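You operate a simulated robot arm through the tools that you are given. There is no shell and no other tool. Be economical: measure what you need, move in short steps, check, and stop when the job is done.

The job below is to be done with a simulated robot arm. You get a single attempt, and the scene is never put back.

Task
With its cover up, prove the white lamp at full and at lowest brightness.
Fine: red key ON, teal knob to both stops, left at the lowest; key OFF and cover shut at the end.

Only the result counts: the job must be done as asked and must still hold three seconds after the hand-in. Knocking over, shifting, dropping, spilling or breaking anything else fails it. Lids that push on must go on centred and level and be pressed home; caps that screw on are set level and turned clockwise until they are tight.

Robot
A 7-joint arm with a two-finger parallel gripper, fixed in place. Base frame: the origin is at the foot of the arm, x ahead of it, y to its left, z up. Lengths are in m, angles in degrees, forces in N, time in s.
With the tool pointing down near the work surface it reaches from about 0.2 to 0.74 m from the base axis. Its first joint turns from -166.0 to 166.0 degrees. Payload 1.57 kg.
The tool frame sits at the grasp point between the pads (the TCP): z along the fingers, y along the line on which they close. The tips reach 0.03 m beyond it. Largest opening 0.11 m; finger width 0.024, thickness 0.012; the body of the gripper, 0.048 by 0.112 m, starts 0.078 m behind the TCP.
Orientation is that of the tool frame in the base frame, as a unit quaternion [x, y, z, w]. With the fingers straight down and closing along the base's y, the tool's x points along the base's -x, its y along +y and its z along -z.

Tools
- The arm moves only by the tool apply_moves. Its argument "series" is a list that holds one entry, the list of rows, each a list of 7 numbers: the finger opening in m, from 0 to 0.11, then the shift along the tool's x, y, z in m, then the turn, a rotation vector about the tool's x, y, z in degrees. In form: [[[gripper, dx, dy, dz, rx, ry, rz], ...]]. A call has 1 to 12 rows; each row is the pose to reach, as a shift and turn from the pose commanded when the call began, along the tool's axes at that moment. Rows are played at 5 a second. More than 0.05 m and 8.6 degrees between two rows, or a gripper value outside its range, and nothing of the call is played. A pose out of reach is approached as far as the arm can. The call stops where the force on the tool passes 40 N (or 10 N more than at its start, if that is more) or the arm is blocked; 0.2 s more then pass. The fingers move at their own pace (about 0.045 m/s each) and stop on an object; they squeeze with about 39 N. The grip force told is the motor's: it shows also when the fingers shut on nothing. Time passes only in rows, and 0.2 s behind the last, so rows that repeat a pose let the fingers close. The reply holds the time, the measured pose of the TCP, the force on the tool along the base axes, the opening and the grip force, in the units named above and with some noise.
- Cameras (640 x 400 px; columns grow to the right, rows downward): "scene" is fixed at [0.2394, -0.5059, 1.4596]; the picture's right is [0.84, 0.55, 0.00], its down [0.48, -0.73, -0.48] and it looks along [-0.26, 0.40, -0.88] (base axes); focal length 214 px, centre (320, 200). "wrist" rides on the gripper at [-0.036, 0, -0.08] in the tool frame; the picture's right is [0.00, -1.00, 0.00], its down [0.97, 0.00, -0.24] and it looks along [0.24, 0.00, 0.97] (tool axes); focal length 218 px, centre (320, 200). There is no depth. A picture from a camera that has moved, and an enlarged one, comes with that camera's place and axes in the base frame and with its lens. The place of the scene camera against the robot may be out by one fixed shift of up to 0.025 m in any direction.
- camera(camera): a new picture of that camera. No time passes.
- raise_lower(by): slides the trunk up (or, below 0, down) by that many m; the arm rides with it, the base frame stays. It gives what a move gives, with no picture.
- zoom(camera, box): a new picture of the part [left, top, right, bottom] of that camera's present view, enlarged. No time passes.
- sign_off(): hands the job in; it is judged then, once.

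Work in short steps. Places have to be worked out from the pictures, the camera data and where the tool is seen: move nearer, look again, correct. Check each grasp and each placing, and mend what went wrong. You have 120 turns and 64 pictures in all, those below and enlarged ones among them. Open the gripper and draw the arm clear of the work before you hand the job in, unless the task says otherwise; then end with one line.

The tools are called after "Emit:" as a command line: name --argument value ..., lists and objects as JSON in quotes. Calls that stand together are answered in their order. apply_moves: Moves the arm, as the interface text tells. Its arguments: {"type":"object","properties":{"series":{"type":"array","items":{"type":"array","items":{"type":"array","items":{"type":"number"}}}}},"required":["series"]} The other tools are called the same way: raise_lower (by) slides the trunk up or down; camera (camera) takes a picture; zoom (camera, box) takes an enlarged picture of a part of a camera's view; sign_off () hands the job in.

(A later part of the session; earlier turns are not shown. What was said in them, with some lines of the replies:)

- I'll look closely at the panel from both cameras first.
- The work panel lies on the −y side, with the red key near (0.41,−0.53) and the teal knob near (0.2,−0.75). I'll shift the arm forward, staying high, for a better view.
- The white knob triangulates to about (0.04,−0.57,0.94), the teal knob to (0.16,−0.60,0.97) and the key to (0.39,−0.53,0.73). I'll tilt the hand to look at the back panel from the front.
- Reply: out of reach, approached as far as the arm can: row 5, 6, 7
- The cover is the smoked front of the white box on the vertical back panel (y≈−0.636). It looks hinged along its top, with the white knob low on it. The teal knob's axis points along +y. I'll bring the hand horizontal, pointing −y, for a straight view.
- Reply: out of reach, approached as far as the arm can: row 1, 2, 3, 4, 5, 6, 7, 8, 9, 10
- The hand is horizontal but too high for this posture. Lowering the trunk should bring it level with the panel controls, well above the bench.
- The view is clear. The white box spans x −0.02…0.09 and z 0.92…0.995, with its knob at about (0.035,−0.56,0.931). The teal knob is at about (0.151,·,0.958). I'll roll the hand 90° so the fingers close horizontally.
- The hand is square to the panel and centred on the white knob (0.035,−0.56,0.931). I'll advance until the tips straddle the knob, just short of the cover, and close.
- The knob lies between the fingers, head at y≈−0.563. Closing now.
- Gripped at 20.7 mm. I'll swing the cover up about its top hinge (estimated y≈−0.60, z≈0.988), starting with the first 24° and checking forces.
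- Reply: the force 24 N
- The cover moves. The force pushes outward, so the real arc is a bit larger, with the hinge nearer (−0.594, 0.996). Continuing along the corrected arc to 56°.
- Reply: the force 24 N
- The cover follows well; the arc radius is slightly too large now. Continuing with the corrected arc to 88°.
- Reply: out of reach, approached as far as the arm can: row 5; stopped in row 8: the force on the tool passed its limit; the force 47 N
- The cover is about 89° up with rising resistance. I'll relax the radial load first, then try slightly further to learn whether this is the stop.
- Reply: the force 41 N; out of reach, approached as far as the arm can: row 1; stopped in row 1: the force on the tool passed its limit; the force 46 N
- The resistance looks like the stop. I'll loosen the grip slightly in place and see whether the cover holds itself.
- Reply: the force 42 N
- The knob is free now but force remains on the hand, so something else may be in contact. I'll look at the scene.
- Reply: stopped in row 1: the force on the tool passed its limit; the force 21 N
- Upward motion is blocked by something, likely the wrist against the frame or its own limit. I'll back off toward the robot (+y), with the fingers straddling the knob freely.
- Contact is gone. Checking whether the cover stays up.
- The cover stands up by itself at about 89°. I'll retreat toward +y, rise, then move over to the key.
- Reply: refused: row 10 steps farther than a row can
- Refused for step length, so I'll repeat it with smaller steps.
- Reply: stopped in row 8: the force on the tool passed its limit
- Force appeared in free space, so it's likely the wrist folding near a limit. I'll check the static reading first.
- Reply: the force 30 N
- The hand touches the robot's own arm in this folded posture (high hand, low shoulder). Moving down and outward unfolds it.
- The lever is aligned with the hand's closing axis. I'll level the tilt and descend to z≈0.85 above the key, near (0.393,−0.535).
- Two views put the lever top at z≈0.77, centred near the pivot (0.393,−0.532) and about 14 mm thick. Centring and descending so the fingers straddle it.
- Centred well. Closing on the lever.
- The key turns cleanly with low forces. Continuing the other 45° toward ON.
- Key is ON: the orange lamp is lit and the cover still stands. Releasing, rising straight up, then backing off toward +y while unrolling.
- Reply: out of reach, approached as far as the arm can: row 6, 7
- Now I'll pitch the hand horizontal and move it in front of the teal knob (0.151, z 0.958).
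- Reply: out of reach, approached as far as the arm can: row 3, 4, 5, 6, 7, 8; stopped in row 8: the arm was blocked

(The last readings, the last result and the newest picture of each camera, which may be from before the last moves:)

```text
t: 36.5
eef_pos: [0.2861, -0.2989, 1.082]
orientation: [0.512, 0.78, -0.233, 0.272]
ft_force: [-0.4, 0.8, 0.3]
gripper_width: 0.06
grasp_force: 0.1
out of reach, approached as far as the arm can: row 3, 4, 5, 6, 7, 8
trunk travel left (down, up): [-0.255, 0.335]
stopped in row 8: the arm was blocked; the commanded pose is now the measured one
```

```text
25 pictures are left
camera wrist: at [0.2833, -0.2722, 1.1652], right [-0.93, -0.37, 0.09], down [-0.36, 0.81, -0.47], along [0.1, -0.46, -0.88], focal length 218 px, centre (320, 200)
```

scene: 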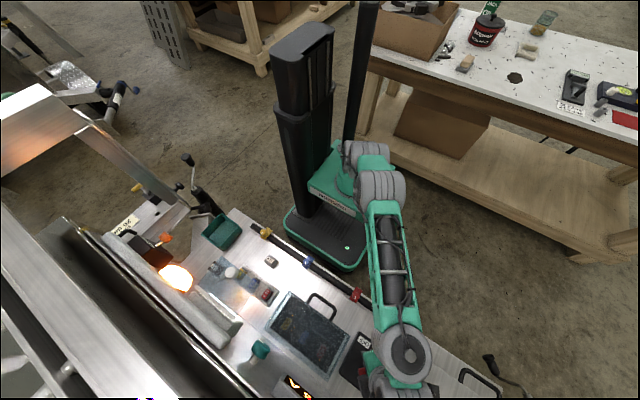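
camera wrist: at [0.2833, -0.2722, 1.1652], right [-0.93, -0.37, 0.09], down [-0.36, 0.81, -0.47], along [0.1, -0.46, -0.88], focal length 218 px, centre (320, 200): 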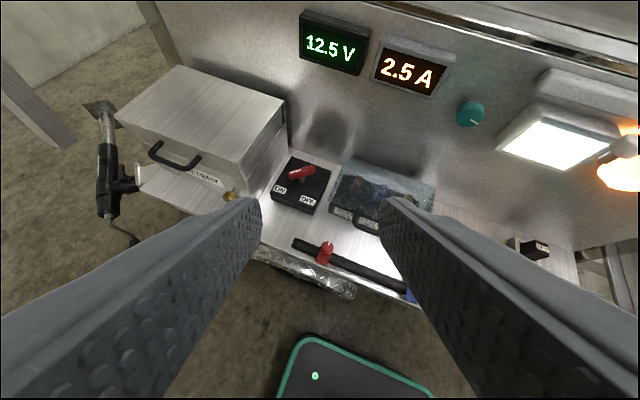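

Both readings confirm: 12.5 V, 2.5 A, with the white lamp lit. The arm drifted because the intermediate poses were out of reach. I'll steer it from here to the horizontal pose in front of the teal knob.

Emit:
apply_moves --series '[[[0.06, 0.004, -0.02, 0.018, 2.3, -5.8, 1.7], [0.06, 0.008, -0.041, 0.036, 4.6, -11.7, 3.4], [0.06, 0.011, -0.061, 0.053, 6.8, -17.5, 5.1], [0.06, 0.015, -0.082, 0.071, 9.1, -23.4, 6.8], [0.06, 0.019, -0.103, 0.089, 11.4, -29.2, 8.5], [0.06, 0.023, -0.123, 0.107, 13.7, -35, 10.2], [0.06, 0.026, -0.144, 0.124, 15.9, -40.9, 11.9], [0.06, 0.03, -0.164, 0.142, 18.2, -46.7, 13.6]]]'

Emit:
camera --camera "wrist"

```text
t: 37.1
eef_pos: [0.3162, -0.2872, 1.0823]
orientation: [0.433, 0.828, -0.205, 0.291]
ft_force: [-0.6, -0.8, -0.6]
gripper_width: 0.0599
grasp_force: 0.1
out of reach, approached as far as the arm can: row 1, 2, 3
trunk travel left (down, up): [-0.255, 0.335]
stopped in row 3: the arm was blocked; the commanded pose is now the measured one
```

```text
24 pictures are left
camera wrist: at [0.3074, -0.2623, 1.1638], right [-0.84, -0.54, 0.09], down [-0.52, 0.72, -0.46], along [0.19, -0.43, -0.88], focal length 218 px, centre (320, 200)
```

wrist: 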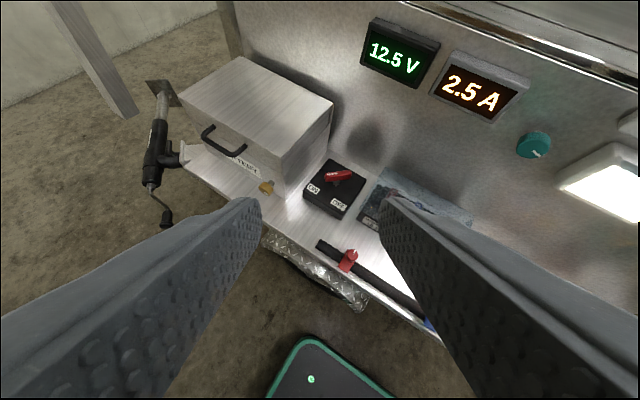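

The arm is blocked in this configuration. I'll look at its posture.

Emit:
camera --camera "scene"

```text
23 pictures are left
```

scene: 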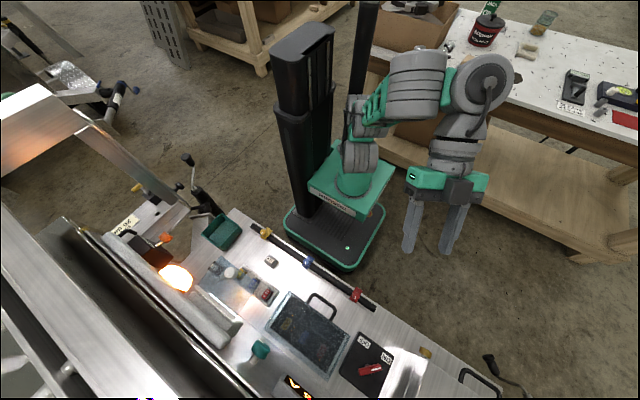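

I'll move forward over the bench first (hand pitched 45°, further from the base), which unfolds the arm before going horizontal.

Emit:
apply_moves --series '[[[0.06, -0.003, -0.018, 0.018, 2.4, -0.3, 3.4], [0.06, -0.005, -0.035, 0.036, 4.7, -0.5, 6.8], [0.06, -0.007, -0.053, 0.054, 7.1, -0.8, 10.2], [0.06, -0.01, -0.07, 0.072, 9.4, -1, 13.6], [0.06, -0.012, -0.088, 0.09, 11.8, -1.3, 17], [0.06, -0.014, -0.106, 0.108, 14.1, -1.6, 20.4], [0.06, -0.017, -0.123, 0.125, 16.5, -1.8, 23.8], [0.06, -0.019, -0.141, 0.143, 18.9, -2.1, 27.3]]]'

```text
t: 38.2
eef_pos: [0.293, -0.307, 1.0741]
orientation: [0.502, 0.791, -0.206, 0.281]
ft_force: [0.2, -0.2, -0.9]
gripper_width: 0.0599
grasp_force: 0.1
out of reach, approached as far as the arm can: row 1, 2, 3, 4, 5
trunk travel left (down, up): [-0.255, 0.335]
stopped in row 5: the arm was blocked; the commanded pose is now the measured one
```

Emit:
apply_moves --series '[[[0.06, -0.012, -0.01, 0.028, 0, 0, 0], [0.06, -0.024, -0.02, 0.057, 0, 0, 0], [0.06, -0.036, -0.03, 0.085, 0, 0, 0], [0.06, -0.049, -0.039, 0.114, 0, 0, 0]]]'

```text
t: 39.2
eef_pos: [0.2665, -0.4306, 1.0655]
orientation: [0.498, 0.798, -0.186, 0.282]
ft_force: [-1.1, -0.7, 0.4]
gripper_width: 0.0598
grasp_force: 0.1
out of reach, approached as far as the arm can: row 1, 2, 3, 4
trunk travel left (down, up): [-0.255, 0.335]
```

The arm moves outward but its orientation sits at a joint limit. The knob is round, so I'll go back to the original home orientation (fingers closing along y). From there I can follow the earlier route that worked.

Emit:
apply_moves --series '[[[0.06, 0, 0, 0, -2.3, 3.5, -6.1], [0.06, 0, 0, 0, -4.6, 6.9, -12.2], [0.06, 0, 0, 0, -6.9, 10.4, -18.4], [0.06, 0, 0, 0, -9.2, 13.8, -24.5], [0.06, 0, 0, 0, -11.5, 17.3, -30.6], [0.06, 0, 0, 0, -13.7, 20.8, -36.7], [0.06, 0, 0, 0, -16, 24.2, -42.8], [0.06, 0, 0, 0, -18.3, 27.7, -49], [0.06, 0, 0, 0, -20.6, 31.1, -55.1], [0.06, 0, 0, 0, -22.9, 34.6, -61.2]]]'

Emit:
camera --camera "scene"

```text
t: 41.4
eef_pos: [0.2684, -0.4289, 1.0654]
orientation: [0.013, 1.0, -0.015, -0.009]
ft_force: [-0.9, 0.5, 0.2]
gripper_width: 0.0599
grasp_force: 0.1
out of reach, approached as far as the arm can: row 5, 6, 7
trunk travel left (down, up): [-0.255, 0.335]
```

```text
22 pictures are left
```

scene: 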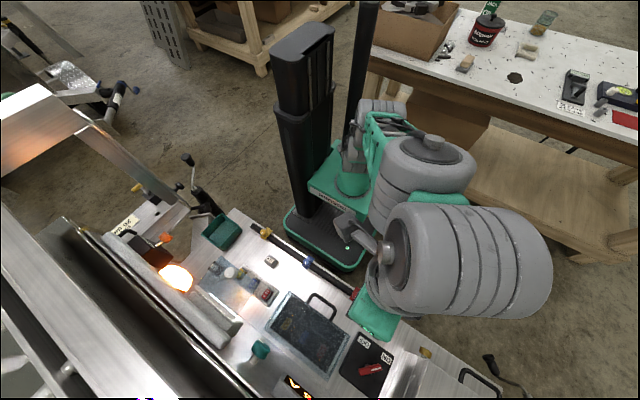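

The home orientation is reached cleanly. Now I'll tilt the hand forward toward −y, as in the earlier working route.

Emit:
apply_moves --series '[[[0.06, 0.02, 0, 0, 8, 0, 0], [0.06, 0.04, 0, 0, 16, 0, 0], [0.06, 0.06, 0, 0, 24, 0, 0], [0.06, 0.08, 0, 0, 32, 0, 0], [0.06, 0.1, 0, 0.0, 40, 0, 0], [0.06, 0.115, 0, 0.01, 48, 0, 0], [0.06, 0.115, -0.0, 0.02, 56, 0, 0], [0.06, 0.115, -0.0, 0.03, 64, 0, 0], [0.06, 0.115, -0.0, 0.04, 72, 0, 0], [0.06, 0.115, -0.0, 0.05, 80, 0, 0], [0.06, 0.115, -0.0, 0.06, 88, 0, 0]]]'

Emit:
camera --camera "scene"

```text
t: 43.8
eef_pos: [0.0599, -0.3312, 1.2637]
orientation: [-0.005, 0.749, -0.662, -0.008]
ft_force: [1.7, 2.1, 1.8]
gripper_width: 0.0597
grasp_force: 0.0
out of reach, approached as far as the arm can: row 3, 5, 6, 7, 8, 9, 10, 11
trunk travel left (down, up): [-0.255, 0.335]
```

```text
21 pictures are left
```

scene: 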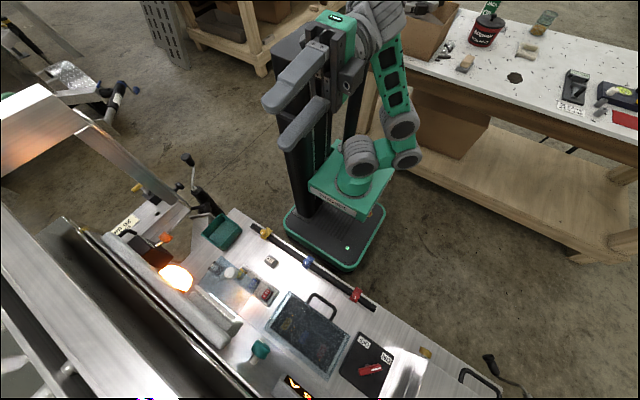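

It's horizontal now, just high. Lowering and advancing toward the teal knob.

Emit:
apply_moves --series '[[[0.06, -0.008, 0.03, 0.012, 0, 0, 0], [0.06, -0.016, 0.06, 0.024, 1, 0, 0], [0.06, -0.024, 0.09, 0.036, 2, 0, 0], [0.06, -0.032, 0.12, 0.048, 3, 0, 0], [0.06, -0.04, 0.15, 0.06, 4, 0, 0], [0.06, -0.05, 0.18, 0.07, 5, 0, 0], [0.06, -0.06, 0.21, 0.08, 6, 0, 0], [0.06, -0.07, 0.24, 0.09, 6, 0, 0], [0.06, -0.08, 0.27, 0.1, 7, 0, 0], [0.06, -0.09, 0.295, 0.11, 7, 0, 0]]]'

Emit:
camera --camera "wrist"

```text
t: 45.4
eef_pos: [-0.0522, -0.3466, 1.2367]
orientation: [-0.186, -0.59, 0.78, 0.09]
ft_force: [-0.9, 0.5, -0.2]
gripper_width: 0.0598
grasp_force: 0.1
out of reach, approached as far as the arm can: row 1, 2, 3, 4, 5
trunk travel left (down, up): [-0.255, 0.335]
stopped in row 8: the arm was blocked; the commanded pose is now the measured one
```

```text
20 pictures are left
camera wrist: at [0.0124, -0.2901, 1.2253], right [-0.08, 0.29, 0.95], down [-0.79, 0.56, -0.24], along [-0.61, -0.77, 0.18], focal length 218 px, centre (320, 200)
```

wrist: 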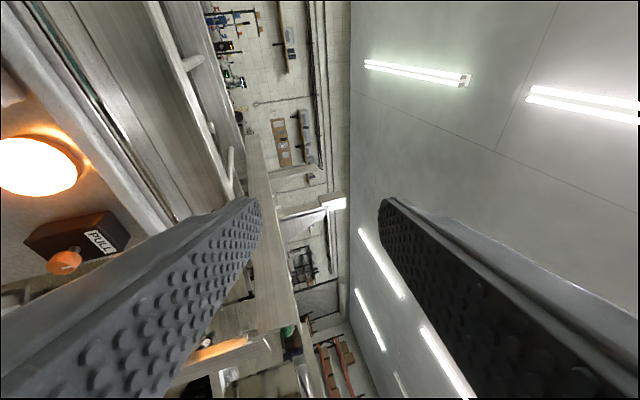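

Lowering by the arm fails here, but the trunk can do it. First I'll restore the straight horizontal orientation up here, where there is free space.

Emit:
apply_moves --series '[[[0.06, -0.024, 0.006, -0.009, -3.1, -4.5, -1.6], [0.06, -0.049, 0.012, -0.018, -6.2, -9, -3.2], [0.06, -0.073, 0.019, -0.028, -9.3, -13.6, -4.7], [0.06, -0.098, 0.025, -0.037, -12.4, -18.1, -6.3], [0.06, -0.122, 0.031, -0.046, -15.5, -22.6, -7.9]]]'

```text
t: 46.2
eef_pos: [-0.043, -0.3376, 1.23]
orientation: [-0.148, -0.643, 0.744, 0.105]
ft_force: [0.4, 0.3, 0.0]
gripper_width: 0.06
grasp_force: 0.0
trunk travel left (down, up): [-0.255, 0.335]
stopped in row 3: the arm was blocked; the commanded pose is now the measured one
```

Emit:
zoom --camera "scene" --box '[160, 0, 480, 200]'

```text
2.00 times, centred on (320, 100) of scene
camera zoom: at [0.2394, -0.5059, 1.4596], right [0.84, 0.55, 0.0], down [0.48, -0.73, -0.48], along [-0.26, 0.4, -0.88], focal length 429 px, centre (320, 400)
```

zoom: 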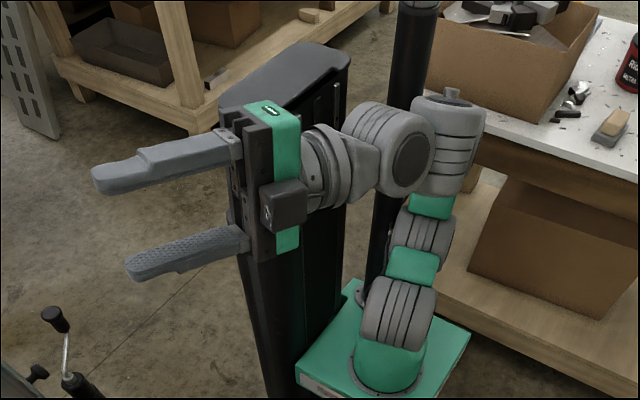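

The gripper body is against the robot's own column. Sliding it away in +x and −y.

Emit:
apply_moves --series '[[[0.06, 0.0, 0.004, 0.02, 0, 0, 0], [0.06, -0.02, 0.01, 0.04, 0, 0, 0], [0.06, -0.05, 0.015, 0.04, 0, 0, 0], [0.06, -0.08, 0.02, 0.035, 0, 0, 0], [0.06, -0.11, 0.025, 0.025, -1, -3, -1]]]'

```text
t: 47.2
eef_pos: [-0.1017, -0.3609, 1.2295]
orientation: [-0.238, -0.611, 0.728, 0.202]
ft_force: [0.5, -0.5, -0.6]
gripper_width: 0.0599
grasp_force: 0.1
trunk travel left (down, up): [-0.255, 0.335]
stopped in row 4: the arm was blocked; the commanded pose is now the measured one
```

Emit:
apply_moves --series '[[[0.06, -0.0145, 0.004, 0.019, 0, 0, 0], [0.06, -0.029, 0.008, 0.038, 0, 0, 0], [0.06, -0.0435, 0.013, 0.057, 0, 0, 0], [0.06, -0.058, 0.017, 0.076, 0, 0, 0], [0.06, -0.07, 0.021, 0.095, 0, 0, 0]]]'

Emit:
zoom --camera "scene" --box '[120, 0, 440, 200]'

```text
t: 48.4
eef_pos: [-0.1024, -0.4809, 1.228]
orientation: [-0.237, -0.611, 0.727, 0.202]
ft_force: [-0.3, 0.0, 0.7]
gripper_width: 0.0602
grasp_force: 0.1
trunk travel left (down, up): [-0.255, 0.335]
```

```text
2.00 times, centred on (280, 100) of scene
camera zoom: at [0.2394, -0.5059, 1.4596], right [0.84, 0.55, 0.0], down [0.48, -0.73, -0.48], along [-0.26, 0.4, -0.88], focal length 429 px, centre (400, 400)
```

zoom: 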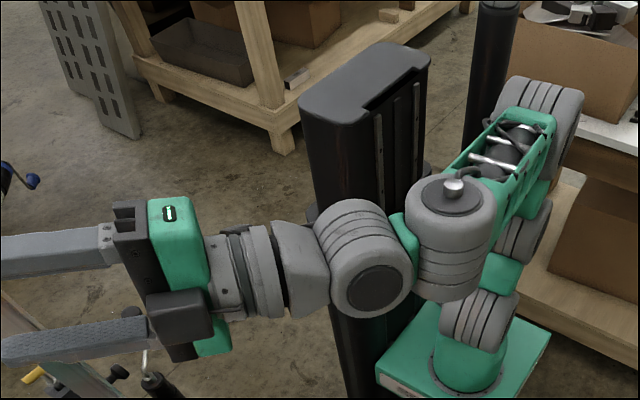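

The arm is extended and tracking exactly again. I'll square the hand to the panel and shift toward the teal knob while keeping it extended.

Emit:
apply_moves --series '[[[0.06, -0.021, 0.01, -0.018, -1.2, -4.5, -0.4], [0.06, -0.043, 0.02, -0.036, -2.4, -9, -0.7], [0.06, -0.064, 0.03, -0.054, -3.6, -13.5, -1.1], [0.06, -0.086, 0.039, -0.072, -4.8, -18, -1.5], [0.06, -0.107, 0.049, -0.09, -6, -22.5, -1.8], [0.06, -0.128, 0.059, -0.107, -7.2, -27.1, -2.2], [0.06, -0.15, 0.069, -0.125, -8.4, -31.6, -2.5], [0.06, -0.171, 0.078, -0.143, -9.6, -36.1, -2.9]]]'

```text
t: 50.2
eef_pos: [0.101, -0.4869, 1.1442]
orientation: [0.014, 0.71, -0.704, -0.016]
ft_force: [-0.3, 0.2, -0.8]
gripper_width: 0.06
grasp_force: 0.1
trunk travel left (down, up): [-0.255, 0.335]
```

Emit:
apply_moves --series '[[[0.06, -0.008, 0.031, -0.0015, 0, -0.4, 0], [0.06, -0.016, 0.062, -0.003, 0, -0.8, 0], [0.06, -0.025, 0.093, -0.0045, 0, -1.2, 0], [0.06, -0.033, 0.124, -0.006, 0, -1.6, 0], [0.06, -0.042, 0.155, -0.0075, 0, -2, 0], [0.06, -0.05, 0.186, -0.009, 0, -2.4, 0]]]'

Emit:
camera --camera "wrist"

```text
t: 50.9
eef_pos: [0.1009, -0.4825, 1.0682]
orientation: [0.025, 0.708, -0.705, -0.027]
ft_force: [-0.6, 0.6, 0.5]
gripper_width: 0.0599
grasp_force: 0.0
trunk travel left (down, up): [-0.255, 0.335]
stopped in row 3: the force on the tool passed its limit (the readings are from after the stop); the commanded pose is now the measured one
```

```text
17 pictures are left
camera wrist: at [0.1419, -0.4063, 1.0695], right [0.0, 0.0, 1.0], down [-0.95, 0.31, 0.0], along [-0.31, -0.95, 0.0], focal length 218 px, centre (320, 200)
```

wrist: 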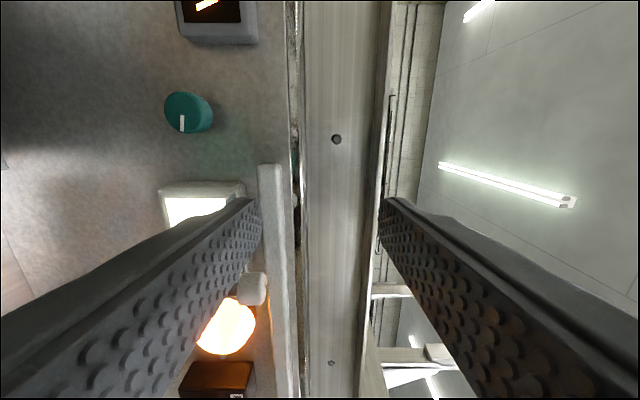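

The force limit tripped, possibly on the raised cover's edge; the cover is still up. I'll rise 2 cm, shift +x clear of the cover, then descend beside it.

Emit:
apply_moves --series '[[[0.06, 0, -0.015, -0.01, 0, 0, 0], [0.06, -0.002, -0.025, -0.03, 0, 0, 0], [0.06, -0.02, -0.025, -0.03, 0, -1, 0], [0.06, -0.04, -0.025, -0.03, 0, -2, 0], [0.06, -0.06, -0.025, -0.03, 0, -3, 0]]]'

Emit:
camera --camera "scene"

```text
t: 51.7
eef_pos: [0.0171, -0.4669, 1.0599]
orientation: [0.089, 0.724, -0.675, -0.112]
ft_force: [-0.6, 0.1, -0.3]
gripper_width: 0.06
grasp_force: 0.0
trunk travel left (down, up): [-0.255, 0.335]
stopped in row 3: the arm was blocked; the commanded pose is now the measured one
```

```text
16 pictures are left
```

scene: 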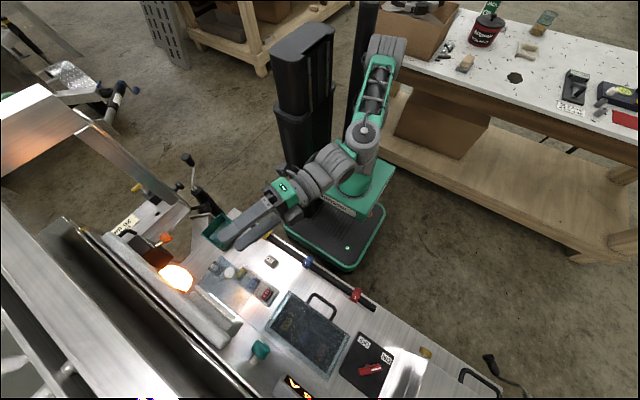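

In this elbow-back posture the forearm hits the shoulder when the hand is low. A higher hand with a lower trunk avoids that, so I'll lift the hand back up, square it at x≈0.13, then lower the trunk.

Emit:
apply_moves --series '[[[0.06, -0.001, -0.03, 0.015, 0, 0, 0], [0.06, -0.002, -0.06, 0.02, 0, 0, 0], [0.06, -0.003, -0.09, 0.021, 0, 0, 0], [0.06, -0.003, -0.122, 0.021, 0, 0, 0], [0.06, -0.003, -0.155, 0.02, 0, 0, 0], [0.06, -0.03, -0.155, 0.012, 1, -4, 0], [0.06, -0.06, -0.155, 0.003, 2, -8, 0], [0.06, -0.09, -0.155, -0.006, 3, -12, 0], [0.06, -0.118, -0.155, -0.015, 3.7, -16, 0]]]'

```text
t: 53.7
eef_pos: [0.1427, -0.4956, 1.211]
orientation: [-0.011, 0.71, -0.704, -0.01]
ft_force: [-0.4, 0.1, -1.1]
gripper_width: 0.0595
grasp_force: 0.0
trunk travel left (down, up): [-0.255, 0.335]
```

The hand is squared at x 0.143, z 1.211. Lowering the trunk in two steps.

Emit:
raise_lower --by -0.13

Emit:
raise_lower --by -0.12

Emit:
camera --camera "wrist"

```text
t: 55.3
eef_pos: [0.1415, -0.4949, 1.0837]
orientation: [-0.011, 0.71, -0.704, -0.011]
ft_force: [0.0, -0.5, 0.8]
gripper_width: 0.0598
grasp_force: 0.2
trunk travel left (down, up): [-0.125, 0.465]
```

```text
t: 56.8
eef_pos: [0.142, -0.4946, 0.9618]
orientation: [-0.011, 0.709, -0.705, -0.011]
ft_force: [0.1, -0.4, -0.9]
gripper_width: 0.0599
grasp_force: 0.0
trunk travel left (down, up): [-0.005, 0.585]
```

```text
15 pictures are left
camera wrist: at [0.177, -0.4153, 0.9615], right [0.03, -0.01, 1.0], down [-0.97, 0.24, 0.03], along [-0.24, -0.97, 0.0], focal length 218 px, centre (320, 200)
```

wrist: 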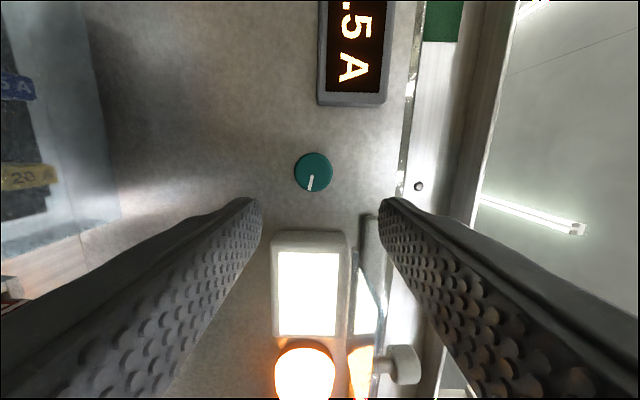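

The teal knob is straight ahead, near (0.154, z 0.956). I'll centre on it and advance until the pads straddle its body, keeping the tips off the panel.

Emit:
apply_moves --series '[[[0.065, -0.012, 0.006, 0.0, 0, 0, 0], [0.065, -0.012, 0.006, 0.03, 0, 0, 0], [0.065, -0.012, 0.006, 0.055, 0, 0, 0], [0.065, -0.012, 0.006, 0.055, 0, 0, 0]]]'

Emit:
camera --camera "wrist"

```text
t: 57.8
eef_pos: [0.1544, -0.5494, 0.9536]
orientation: [-0.011, 0.709, -0.705, -0.012]
ft_force: [-0.3, -0.7, 0.0]
gripper_width: 0.0648
grasp_force: 0.1
trunk travel left (down, up): [-0.005, 0.585]
```

```text
14 pictures are left
camera wrist: at [0.1888, -0.4711, 0.9537], right [0.03, -0.01, 1.0], down [-0.97, 0.24, 0.03], along [-0.24, -0.97, 0.0], focal length 218 px, centre (320, 200)
```

wrist: 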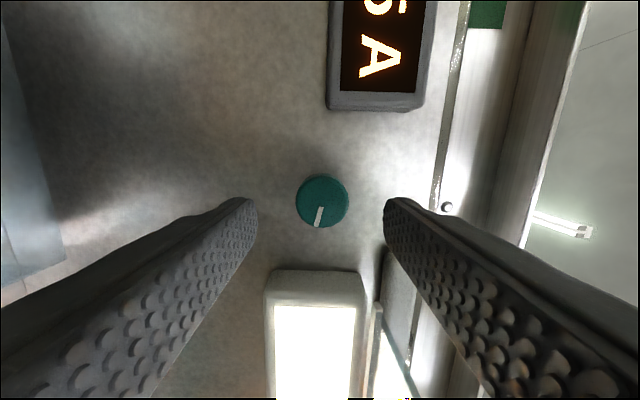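

The knob face is at y≈−0.60 and x, z are aligned. Advancing another 39 mm and closing.

Emit:
apply_moves --series '[[[0.065, -0.001, -0.0015, 0.02, 0, 0, 0], [0.065, -0.001, -0.0015, 0.035, 0, 0, 0], [0.065, -0.001, -0.0015, 0.039, 0, 0, 0], [0.04, -0.001, -0.0015, 0.039, 0, 0, 0], [0.02, -0.001, -0.0015, 0.039, 0, 0, 0], [0.02, -0.001, -0.0015, 0.039, 0, 0, 0], [0.02, -0.001, -0.0015, 0.039, 0, 0, 0]]]'

```text
t: 59.4
eef_pos: [0.1552, -0.5891, 0.9549]
orientation: [-0.011, 0.71, -0.704, -0.012]
ft_force: [-1.0, 1.0, -3.3]
gripper_width: 0.0338
grasp_force: 31.8
trunk travel left (down, up): [-0.005, 0.585]
```

Knob gripped at 33.8 mm. Turning clockwise (viewer's sense, +rz) by 56° to find the upper stop.

Emit:
apply_moves --series '[[[0.02, 0, 0, 0, 0, 0, 7], [0.02, 0, 0, 0, 0, 0, 14], [0.02, 0, 0, 0, 0, 0, 21], [0.02, 0, 0, 0, 0, 0, 28], [0.02, 0, 0, 0, 0, 0, 35], [0.02, 0, 0, 0, 0, 0, 42], [0.02, 0, 0, 0, 0, 0, 49], [0.02, 0, 0, 0, 0, 0, 56]]]'

Emit:
camera --camera "wrist"

```text
t: 61.2
eef_pos: [0.1556, -0.5901, 0.956]
orientation: [0.323, 0.633, -0.626, 0.321]
ft_force: [1.9, 1.9, -8.9]
gripper_width: 0.0332
grasp_force: 41.2
trunk travel left (down, up): [-0.005, 0.585]
```

```text
13 pictures are left
camera wrist: at [0.1755, -0.5104, 0.9854], right [-0.81, -0.01, 0.58], down [-0.57, 0.25, -0.79], along [-0.14, -0.97, -0.2], focal length 218 px, centre (320, 200)
```

wrist: 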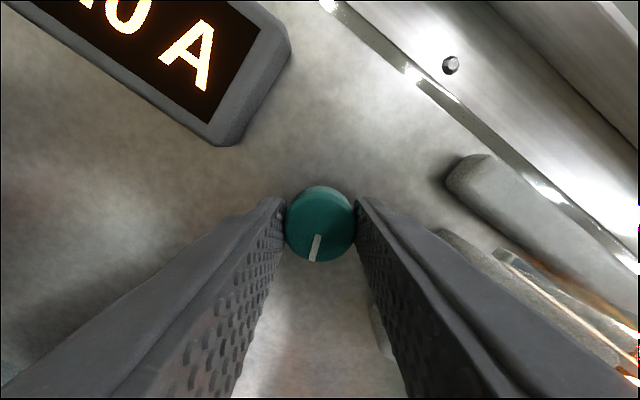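

No slip so far, and the ammeter reading has changed to "x.0". I'll turn a further 24° to confirm whether this is the stop.

Emit:
apply_moves --series '[[[0.02, 0, 0, 0, 0, 0, 6], [0.02, 0, 0, 0, 0, 0, 12], [0.02, 0, 0, 0, 0, 0, 18], [0.02, 0, 0, 0, 0, 0, 24], [0.02, 0, 0, 0, 0, 0, 24]]]'

Emit:
camera --camera "wrist"

```text
t: 62.4
eef_pos: [0.1548, -0.5892, 0.9557]
orientation: [0.448, 0.551, -0.547, 0.443]
ft_force: [2.8, -10.3, -4.1]
gripper_width: 0.0333
grasp_force: 41.4
trunk travel left (down, up): [-0.005, 0.585]
```

```text
12 pictures are left
camera wrist: at [0.1619, -0.5104, 0.9913], right [-0.98, 0.0, 0.2], down [-0.2, 0.25, -0.95], along [-0.05, -0.97, -0.24], focal length 218 px, centre (320, 200)
```

wrist: 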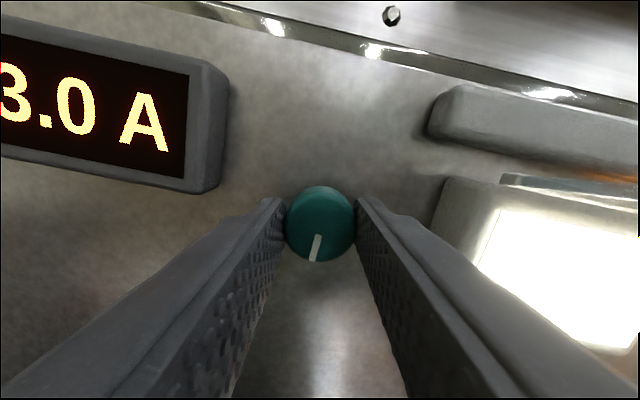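

The pointer still moves with the hand, so it's not at the stop yet (3.0 A). Continuing clockwise.

Emit:
apply_moves --series '[[[0.02, 0, 0, 0, 0, 0, 7], [0.02, 0, 0, 0, 0, 0, 14], [0.02, 0, 0, 0, 0, 0, 21], [0.02, 0, 0, 0, 0, 0, 28], [0.02, 0, 0, 0, 0, 0, 35], [0.02, 0, 0, 0, 0, 0, 42], [0.02, 0, 0, 0, 0, 0, 42]]]'

Emit:
camera --camera "wrist"

```text
t: 64.0
eef_pos: [0.1553, -0.5894, 0.9556]
orientation: [0.616, 0.354, -0.35, 0.611]
ft_force: [3.7, -1.3, -2.5]
gripper_width: 0.0337
grasp_force: 41.2
trunk travel left (down, up): [-0.005, 0.585]
```

```text
11 pictures are left
camera wrist: at [0.1363, -0.5103, 0.9872], right [-0.86, 0.0, -0.5], down [0.49, 0.25, -0.84], along [0.12, -0.97, -0.22], focal length 218 px, centre (320, 200)
```

wrist: 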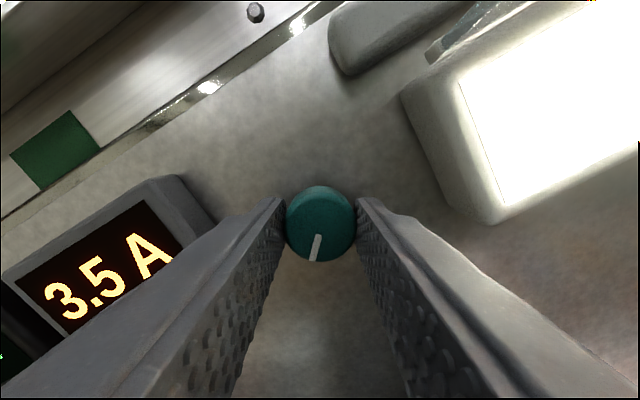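

3.5 A and rising, still no slip. Continuing clockwise.

Emit:
apply_moves --series '[[[0.02, 0, 0, 0, 0, 0, 7], [0.02, 0, 0, 0, 0, 0, 14], [0.02, 0, 0, 0, 0, 0, 21], [0.02, 0, 0, 0, 0, 0, 28], [0.02, 0, 0, 0, 0, 0, 35], [0.02, 0, 0, 0, 0, 0, 42], [0.02, 0, 0, 0, 0, 0, 49], [0.02, 0, 0, 0, 0, 0, 56], [0.02, 0, 0, 0, 0, 0, 56]]]'

Emit:
camera --camera "wrist"

```text
t: 66.0
eef_pos: [0.1548, -0.5896, 0.9554]
orientation: [0.709, 0.024, -0.023, 0.704]
ft_force: [-0.5, -2.9, -3.1]
gripper_width: 0.0332
grasp_force: 40.9
trunk travel left (down, up): [-0.005, 0.585]
```

```text
10 pictures are left
camera wrist: at [0.1182, -0.5093, 0.9585], right [-0.07, 0.01, -1.0], down [0.97, 0.24, -0.06], along [0.24, -0.97, -0.02], focal length 218 px, centre (320, 200)
```

wrist: 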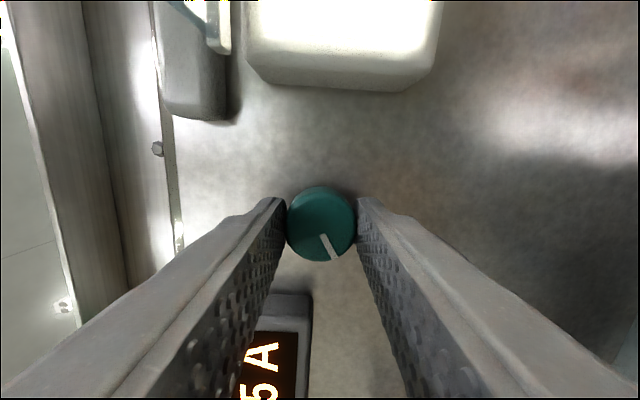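

The pointer has slipped ~38° against the fingers, so the upper stop is reached (full brightness). Now I'll turn counter-clockwise toward the lowest.

Emit:
apply_moves --series '[[[0.02, 0, 0, 0, 0, 0, -8], [0.02, 0, 0, 0, 0, 0, -16], [0.02, 0, 0, 0, 0, 0, -24], [0.02, 0, 0, 0, 0, 0, -32], [0.02, 0, 0, 0, 0, 0, -40], [0.02, 0, 0, 0, 0, 0, -48], [0.02, 0, 0, 0, 0, 0, -56], [0.02, 0, 0, 0, 0, 0, -64], [0.02, 0, 0, 0, 0, 0, -72], [0.02, 0, 0, 0, 0, 0, -80], [0.02, 0, 0, 0, 0, 0, -88]]]'

Emit:
apply_moves --series '[[[0.02, 0, 0, 0, 0, 0, -8], [0.02, 0, 0, 0, 0, 0, -16], [0.02, 0, 0, 0, 0, 0, -24], [0.02, 0, 0, 0, 0, 0, -32], [0.02, 0, 0, 0, 0, 0, -40], [0.02, 0, 0, 0, 0, 0, -48], [0.02, 0, 0, 0, 0, 0, -56], [0.02, 0, 0, 0, 0, 0, -64], [0.02, 0, 0, 0, 0, 0, -72], [0.02, 0, 0, 0, 0, 0, -80], [0.02, 0, 0, 0, 0, 0, -88]]]'

Emit:
apply_moves --series '[[[0.02, 0, 0, 0, 0, 0, -8], [0.02, 0, 0, 0, 0, 0, -16], [0.02, 0, 0, 0, 0, 0, -24], [0.02, 0, 0, 0, 0, 0, -32], [0.02, 0, 0, 0, 0, 0, -40], [0.02, 0, 0, 0, 0, 0, -48], [0.02, 0, 0, 0, 0, 0, -56], [0.02, 0, 0, 0, 0, 0, -64]]]'

Emit:
camera --camera "wrist"

```text
t: 68.4
eef_pos: [0.1554, -0.5889, 0.9558]
orientation: [0.493, 0.511, -0.506, 0.489]
ft_force: [0.6, 4.9, -7.2]
gripper_width: 0.0335
grasp_force: 41.5
trunk travel left (down, up): [-0.005, 0.585]
```

```text
t: 70.8
eef_pos: [0.1572, -0.5879, 0.9546]
orientation: [0.001, 0.711, -0.703, 0.0]
ft_force: [6.5, 12.1, -10.9]
gripper_width: 0.033
grasp_force: 41.1
trunk travel left (down, up): [-0.005, 0.585]
```

```text
t: 72.6
eef_pos: [0.1561, -0.587, 0.9551]
orientation: [-0.376, 0.603, -0.597, -0.373]
ft_force: [3.3, 13.4, -15.2]
gripper_width: 0.0334
grasp_force: 41.2
trunk travel left (down, up): [-0.005, 0.585]
```

```text
9 pictures are left
camera wrist: at [0.1704, -0.5089, 0.9236], right [0.9, 0.0, 0.44], down [-0.43, 0.23, 0.87], along [-0.11, -0.97, 0.21], focal length 218 px, centre (320, 200)
```

wrist: 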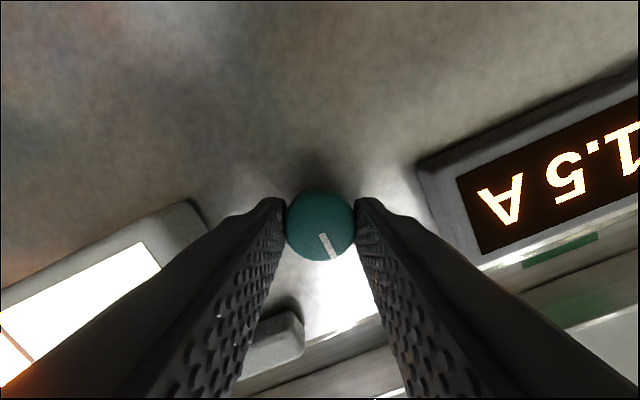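

1.5 A, still no slip. Continuing counter-clockwise.

Emit:
apply_moves --series '[[[0.02, 0, 0, 0, 0, 0, -8], [0.02, 0, 0, 0, 0, 0, -16], [0.02, 0, 0, 0, 0, 0, -24], [0.02, 0, 0, 0, 0, 0, -32], [0.02, 0, 0, 0, 0, 0, -40], [0.02, 0, 0, 0, 0, 0, -48], [0.02, 0, 0, 0, 0, 0, -56], [0.02, 0, 0, 0, 0, 0, -64]]]'

Emit:
camera --camera "wrist"

```text
t: 74.4
eef_pos: [0.1568, -0.5843, 0.9471]
orientation: [0.46, -0.53, 0.534, 0.471]
ft_force: [-4.6, 12.6, 27.7]
gripper_width: 0.0329
grasp_force: 41.3
out of reach, approached as far as the arm can: row 3, 4, 5, 6, 7, 8
trunk travel left (down, up): [-0.005, 0.585]
```

```text
8 pictures are left
camera wrist: at [0.161, -0.5062, 0.9116], right [0.99, -0.01, 0.13], down [-0.13, 0.26, 0.96], along [-0.04, -0.97, 0.25], focal length 218 px, centre (320, 200)
```

wrist: 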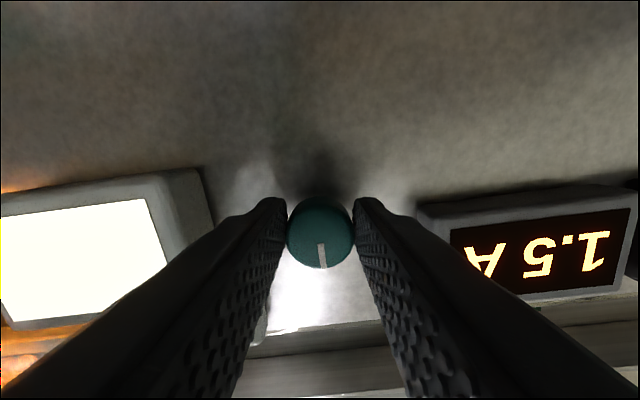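

The pointer moved back in the hand frame by exactly the hand's rotation. So the knob is against its lower stop (pointer at top, 1.5 A against 3.5 A at full). Releasing and backing straight out.

Emit:
apply_moves --series '[[[0.04, 0, 0, 0, 0, 0, 0], [0.06, 0, 0, 0, 0, 0, 0], [0.06, 0, 0, 0, 0, 0, 0], [0.06, 0, 0, -0.03, 0, 0, 0], [0.06, 0, 0, -0.06, 0, 0, 0], [0.06, 0, 0, -0.085, 0, 0, 0]]]'

Emit:
camera --camera "wrist"

```text
t: 75.8
eef_pos: [0.1575, -0.5015, 0.9411]
orientation: [-0.464, 0.533, -0.529, -0.469]
ft_force: [0.0, -0.1, -0.6]
gripper_width: 0.0597
grasp_force: 0.1
trunk travel left (down, up): [-0.005, 0.585]
```

```text
7 pictures are left
camera wrist: at [0.1627, -0.4226, 0.9043], right [0.99, -0.01, 0.13], down [-0.13, 0.24, 0.96], along [-0.04, -0.97, 0.24], focal length 218 px, centre (320, 200)
```

wrist: 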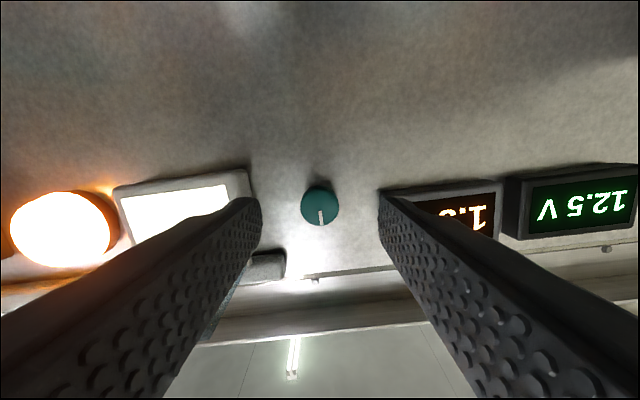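

The knob stays at minimum. With the hand still horizontal I'll deal with the cover now: rise, roll the hand back to neutral and close the fingers into a pusher.

Emit:
apply_moves --series '[[[0.04, 0.005, 0, -0.01, 0, 0, 8], [0.02, 0.02, -0.002, -0.015, 0, 0, 16], [0.0, 0.035, -0.004, -0.015, 0, 0, 24], [0.0, 0.05, -0.006, -0.015, 0, 0, 32], [0.0, 0.065, -0.008, -0.015, 0, 0, 40], [0.0, 0.08, -0.01, -0.015, 0, 0, 48], [0.0, 0.1, -0.013, -0.015, 0, 0, 56], [0.0, 0.12, -0.016, -0.015, 0, 0, 64], [0.0, 0.14, -0.018, -0.015, 0, 0, 72], [0.0, 0.16, -0.021, -0.015, 0, 0, 82]]]'

```text
refused: row 10 steps farther than a row can; nothing moved
```

Emit:
apply_moves --series '[[[0.04, 0.005, 0, -0.01, 0, 0, 8], [0.02, 0.02, -0.002, -0.015, 0, 0, 16], [0.0, 0.035, -0.004, -0.015, 0, 0, 24], [0.0, 0.05, -0.006, -0.015, 0, 0, 32], [0.0, 0.065, -0.008, -0.015, 0, 0, 40], [0.0, 0.08, -0.01, -0.015, 0, 0, 48], [0.0, 0.1, -0.013, -0.015, 0, 0, 56], [0.0, 0.12, -0.016, -0.015, 0, 0, 64], [0.0, 0.14, -0.018, -0.015, 0, 0, 72], [0.0, 0.16, -0.021, -0.015, 0, 0, 79]]]'

```text
t: 78.0
eef_pos: [0.1572, -0.4877, 1.1027]
orientation: [-0.018, 0.707, -0.707, -0.023]
ft_force: [0.1, -0.3, 0.1]
gripper_width: 0.0001
grasp_force: 21.1
trunk travel left (down, up): [-0.005, 0.585]
```

Shifting to x≈0.066 (beside the cover knob), then pressing the raised cover's free part down.

Emit:
apply_moves --series '[[[0, 0.04, 0.002, 0.012, 0, 0, 0], [0, 0.08, 0.004, 0.024, 0, 0, 0], [0, 0.091, 0.005, 0.027, 0, 0, 0], [0, 0.089, 0.035, 0.027, 0, 0, 0], [0, 0.087, 0.06, 0.027, 0, 0, 0]]]'

Emit:
camera --camera "wrist"

```text
t: 79.2
eef_pos: [0.0674, -0.5126, 1.0463]
orientation: [0.019, -0.707, 0.707, 0.024]
ft_force: [0.4, 0.1, -0.2]
gripper_width: 0.0
grasp_force: 21.3
trunk travel left (down, up): [-0.005, 0.585]
```

```text
6 pictures are left
camera wrist: at [0.1027, -0.4341, 1.044], right [0.06, 0.0, 1.0], down [-0.97, 0.25, 0.06], along [-0.25, -0.97, 0.02], focal length 218 px, centre (320, 200)
```

wrist: 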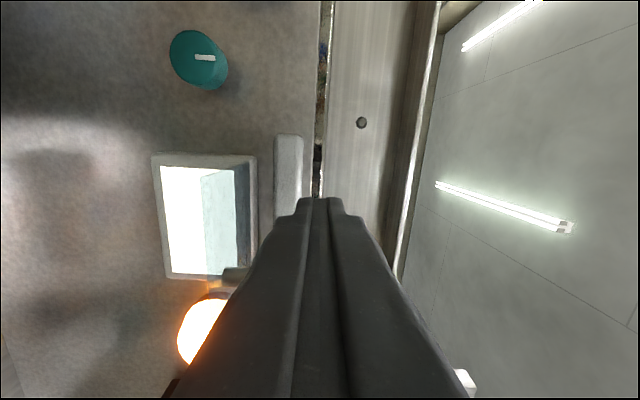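

The cover is still up, seen from just above, with the closed fingers over it. Pressing down in small steps.

Emit:
apply_moves --series '[[[0, 0, 0.015, 0, 0, 0, 0], [0, 0, 0.03, 0, 0, 0, 0], [0, -0.002, 0.045, 0, 0, 0, 0], [0, -0.002, 0.06, 0, 0, 0, 0], [0, -0.003, 0.075, 0, 0, 0, 0], [0, -0.004, 0.09, 0, 0, 0, 0], [0, -0.005, 0.105, 0, 0, 0, 0]]]'

```text
t: 80.8
eef_pos: [0.0648, -0.5145, 0.9426]
orientation: [-0.019, 0.707, -0.706, -0.024]
ft_force: [0.3, 0.2, -0.5]
gripper_width: 0.0
grasp_force: 21.4
trunk travel left (down, up): [-0.005, 0.585]
```

It went down with no resistance. Now I'll press the cover face gently home toward the panel.

Emit:
apply_moves --series '[[[0, 0, 0.004, 0.02, 0, 0, 0], [0, 0, 0.008, 0.04, 0, 0, 0], [0, 0, 0.008, 0.046, 0, 0, 0], [0, 0, 0.008, 0.049, 0, 0, 0], [0, 0, 0.008, 0.052, 0, 0, 0]]]'

```text
t: 82.0
eef_pos: [0.0643, -0.5631, 0.9349]
orientation: [-0.019, 0.707, -0.706, -0.024]
ft_force: [-0.9, 32.5, -6.9]
gripper_width: 0.0
grasp_force: 21.7
trunk travel left (down, up): [-0.005, 0.585]
stopped in row 5: the force on the tool passed its limit (the readings are from after the stop); the commanded pose is now the measured one
```

Firm contact at tip y≈−0.593, which matches the shut face. Backing off and checking.

Emit:
apply_moves --series '[[[0, 0, 0, -0.02, 0, 0, 0], [0, 0, 0, -0.05, 0, 0, 0], [0, 0, 0, -0.08, 0, 0, 0]]]'

Emit:
camera --camera "wrist"

```text
t: 82.8
eef_pos: [0.0647, -0.4871, 0.9339]
orientation: [-0.019, 0.708, -0.705, -0.024]
ft_force: [-0.1, -0.1, -0.3]
gripper_width: 0.0003
grasp_force: 21.4
trunk travel left (down, up): [-0.005, 0.585]
```

```text
5 pictures are left
camera wrist: at [0.1005, -0.4078, 0.9317], right [0.06, 0.0, 1.0], down [-0.97, 0.25, 0.06], along [-0.25, -0.97, 0.01], focal length 218 px, centre (320, 200)
```

wrist: 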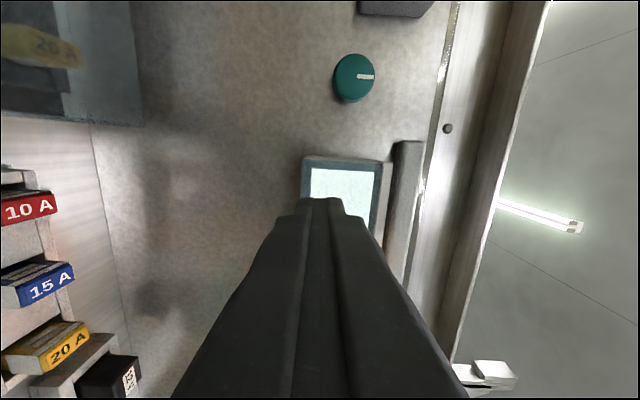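

The cover is shut and the knob is at minimum. Next is the key: raise the trunk, then return the hand to pointing down.

Emit:
raise_lower --by 0.25

Emit:
apply_moves --series '[[[0.0, -0.02, 0, 0, -8, 0, 0], [0.0, -0.04, 0, 0, -16, 0, 0], [0.03, -0.06, 0, 0, -24, 0, 0], [0.06, -0.08, 0, 0, -32, 0, 0], [0.06, -0.1, 0, 0, -40, 0, 0], [0.06, -0.12, 0, 0, -48, 0, 0], [0.06, -0.14, 0.01, 0, -56, 0, 0], [0.06, -0.16, 0.02, 0, -64, 0, 0], [0.06, -0.18, 0.03, 0, -72, 0, 0], [0.06, -0.19, 0.04, 0, -80, 0, 0], [0.06, -0.2, 0.05, 0, -88, 0, 0]]]'

```text
t: 85.4
eef_pos: [0.0653, -0.4869, 1.1836]
orientation: [-0.019, 0.708, -0.705, -0.024]
ft_force: [-0.4, 0.2, -0.5]
gripper_width: 0.0
grasp_force: 21.7
trunk travel left (down, up): [-0.255, 0.335]
```

```text
t: 87.8
eef_pos: [0.2724, -0.4401, 1.0174]
orientation: [-0.005, 0.998, -0.054, 0.043]
ft_force: [2.1, -0.4, -0.3]
gripper_width: 0.0597
grasp_force: 0.1
out of reach, approached as far as the arm can: row 6, 7, 8, 9, 10, 11
trunk travel left (down, up): [-0.255, 0.335]
```

Emit:
apply_moves --series '[[[0.05, -0.01, -0.003, 0.01, 0, 0, 8], [0.05, -0.02, -0.006, 0.02, 0, 0, 16], [0.05, -0.03, -0.009, 0.03, 0, 0, 24], [0.05, -0.04, -0.012, 0.04, 0, 0, 32], [0.05, -0.05, -0.015, 0.05, 0, 0, 40], [0.05, -0.06, -0.018, 0.06, 0, 0, 48], [0.05, -0.07, -0.021, 0.07, 0, 0, 56], [0.05, -0.08, -0.024, 0.08, 0, 0, 64], [0.05, -0.09, -0.027, 0.09, 0, 0, 72], [0.05, -0.1, -0.03, 0.09, 0, 0, 80], [0.05, -0.11, -0.03, 0.09, 0, 0, 88]]]'

```text
t: 90.2
eef_pos: [0.3932, -0.4765, 0.9439]
orientation: [0.689, 0.722, -0.01, 0.072]
ft_force: [0.3, 0.0, 0.3]
gripper_width: 0.0502
grasp_force: 0.1
trunk travel left (down, up): [-0.255, 0.335]
```

Emit:
apply_moves --series '[[[0.05, -0.007, -0.0017, 0.015, 1.2, 0.7, 7.9], [0.05, -0.015, -0.0033, 0.03, 2.5, 1.4, 15.8], [0.05, -0.022, -0.005, 0.045, 3.7, 2.1, 23.7], [0.05, -0.029, -0.0067, 0.06, 4.9, 2.9, 31.6], [0.05, -0.037, -0.0083, 0.075, 6.2, 3.6, 39.6], [0.05, -0.044, -0.01, 0.0895, 7.4, 4.3, 47.5]]]'

Emit:
camera --camera "wrist"

```text
t: 91.6
eef_pos: [0.3922, -0.5287, 0.8592]
orientation: [0.924, 0.383, -0.001, -0.001]
ft_force: [-0.1, -0.6, 0.3]
gripper_width: 0.0502
grasp_force: 0.1
out of reach, approached as far as the arm can: row 2
trunk travel left (down, up): [-0.255, 0.335]
```

```text
4 pictures are left
camera wrist: at [0.3668, -0.5562, 0.9385], right [-0.71, 0.71, 0.0], down [0.69, 0.69, 0.24], along [0.17, 0.17, -0.97], focal length 218 px, centre (320, 200)
```

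wrist: 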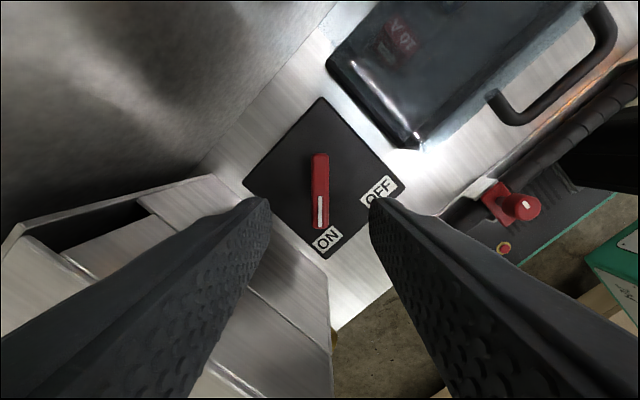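

Perfectly over the key. Descending, then gripping the lever.

Emit:
apply_moves --series '[[[0.05, 0, 0, 0.035, 0, 0, 0], [0.05, 0, 0, 0.06, 0, 0, 0], [0.05, -0.001, 0, 0.0775, 0, 0, 0], [0.05, -0.001, 0, 0.0775, 0, 0, 0], [0.025, -0.001, 0, 0.0775, 0, 0, 0], [0.005, -0.001, 0, 0.0775, 0, 0, 0], [0.005, -0.001, 0, 0.0775, 0, 0, 0], [0.005, -0.001, 0, 0.0775, 0, 0, 0]]]'

```text
t: 93.4
eef_pos: [0.3924, -0.5301, 0.7818]
orientation: [0.923, 0.384, -0.001, -0.002]
ft_force: [-11.3, 16.2, 0.9]
gripper_width: 0.0159
grasp_force: 30.5
trunk travel left (down, up): [-0.255, 0.335]
```

Lever gripped (15.9 mm). Turning 90° back to OFF, plus a few degrees to seat it.

Emit:
apply_moves --series '[[[0.005, 0, 0, 0, 0, 0, -5], [0.005, 0, 0, 0, 0, 0, -10], [0.005, 0, 0, 0, 0, 0, -15], [0.005, 0, 0, 0, 0, 0, -20], [0.005, 0, 0, 0, 0, 0, -25], [0.005, 0, 0, 0, 0, 0, -30], [0.005, 0, 0, 0, 0, 0, -35], [0.005, 0, 0, 0, 0, 0, -40], [0.005, 0, 0, 0, 0, 0, -45]]]'

Emit:
apply_moves --series '[[[0.005, 0, 0, 0, 0, 0, -5], [0.005, 0, 0, 0, 0, 0, -10], [0.005, 0, 0, 0, 0, 0, -15], [0.005, 0, 0, 0, 0, 0, -20], [0.005, 0, 0, 0, 0, 0, -25], [0.005, 0, 0, 0, 0, 0, -30], [0.005, 0, 0, 0, 0, 0, -35], [0.005, 0, 0, 0, 0, 0, -40], [0.005, 0, 0, 0, 0, 0, -45], [0.005, 0, 0, 0, 0, 0, -47]]]'

Emit:
apply_moves --series '[[[0.03, 0, 0, 0, 0, 0, 0], [0.05, 0, 0, 0, 0, 0, 0], [0.05, 0, 0, 0, 0, 0, 0], [0.05, 0, 0, -0.03, 0, 0, 0], [0.05, 0, 0, -0.07, 0, 0, 0], [0.05, 0, 0, -0.11, 0, 0, 0], [0.05, 0.03, 0.03, -0.13, 0, 0, 0], [0.05, 0.05, 0.05, -0.14, 0, 0, 0]]]'

Emit:
camera --camera "wrist"

```text
t: 95.4
eef_pos: [0.3931, -0.5299, 0.7823]
orientation: [0.706, 0.709, 0.001, -0.001]
ft_force: [-5.3, 20.1, -8.0]
gripper_width: 0.0159
grasp_force: 30.9
trunk travel left (down, up): [-0.255, 0.335]
```

```text
t: 97.6
eef_pos: [0.3934, -0.5308, 0.7828]
orientation: [0.365, 0.931, -0.001, 0.0]
ft_force: [9.3, 10.1, -8.4]
gripper_width: 0.0158
grasp_force: 31.2
trunk travel left (down, up): [-0.255, 0.335]
```

```text
t: 99.4
eef_pos: [0.3901, -0.4615, 0.9216]
orientation: [0.364, 0.931, 0.001, -0.001]
ft_force: [-0.6, 0.4, 0.1]
gripper_width: 0.0503
grasp_force: 0.0
trunk travel left (down, up): [-0.255, 0.335]
```

```text
3 pictures are left
camera wrist: at [0.415, -0.4864, 1.0012], right [-0.68, -0.73, 0.0], down [-0.71, 0.66, 0.24], along [-0.18, 0.16, -0.97], focal length 218 px, centre (320, 200)
```

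wrist: 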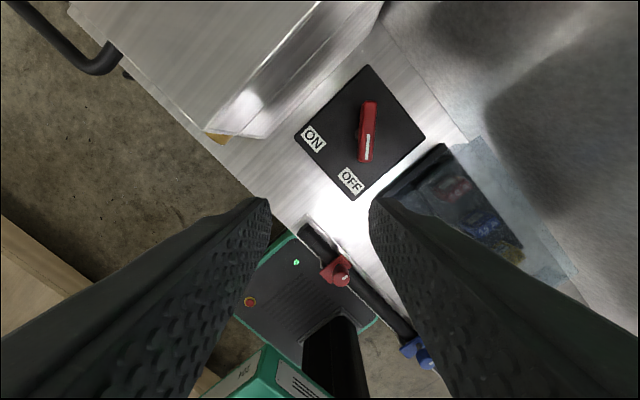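

Key is at OFF. One scene zoom to check that the lamps are dark and the cover shut.

Emit:
zoom --camera "scene" --box '[120, 220, 400, 395]'

```text
2.29 times, centred on (260, 308) of scene
camera zoom: at [0.2394, -0.5059, 1.4596], right [0.84, 0.55, 0.0], down [0.48, -0.73, -0.48], along [-0.26, 0.4, -0.88], focal length 490 px, centre (457, -46)
```

zoom: 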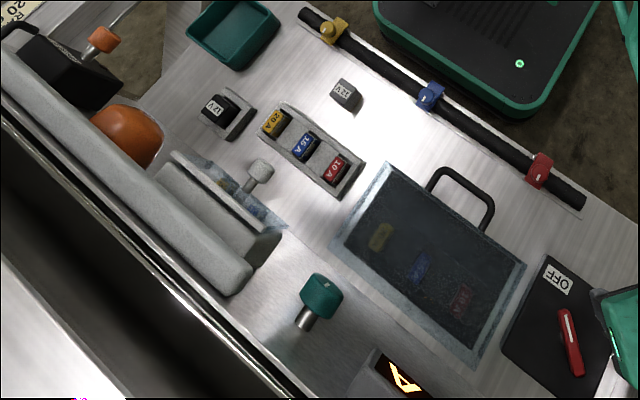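

All is as required: lamps dark, cover shut as at the start, knob at minimum, key OFF. Drawing the arm clear of the bench.

Emit:
apply_moves --series '[[[0.06, 0.02, 0.02, -0.02, 0, 0, 0], [0.06, 0.045, 0.045, -0.04, 0, 0, 0], [0.06, 0.07, 0.07, -0.05, 0, 0, 0]]]'

```text
t: 100.2
eef_pos: [0.3859, -0.3642, 0.9726]
orientation: [0.365, 0.931, 0.001, -0.002]
ft_force: [0.0, -0.4, 0.4]
gripper_width: 0.0602
grasp_force: 0.1
trunk travel left (down, up): [-0.255, 0.335]
```

The arm is clear and the gripper open, so I'm handing in.

Emit:
sign_off

```text
The job is handed in.
```

The white lamp was proven with its cover up, at full (3.5 A) and at lowest brightness (1.5 A); the teal knob is left at lowest, the red key is OFF, the cover is shut and the arm is clear.
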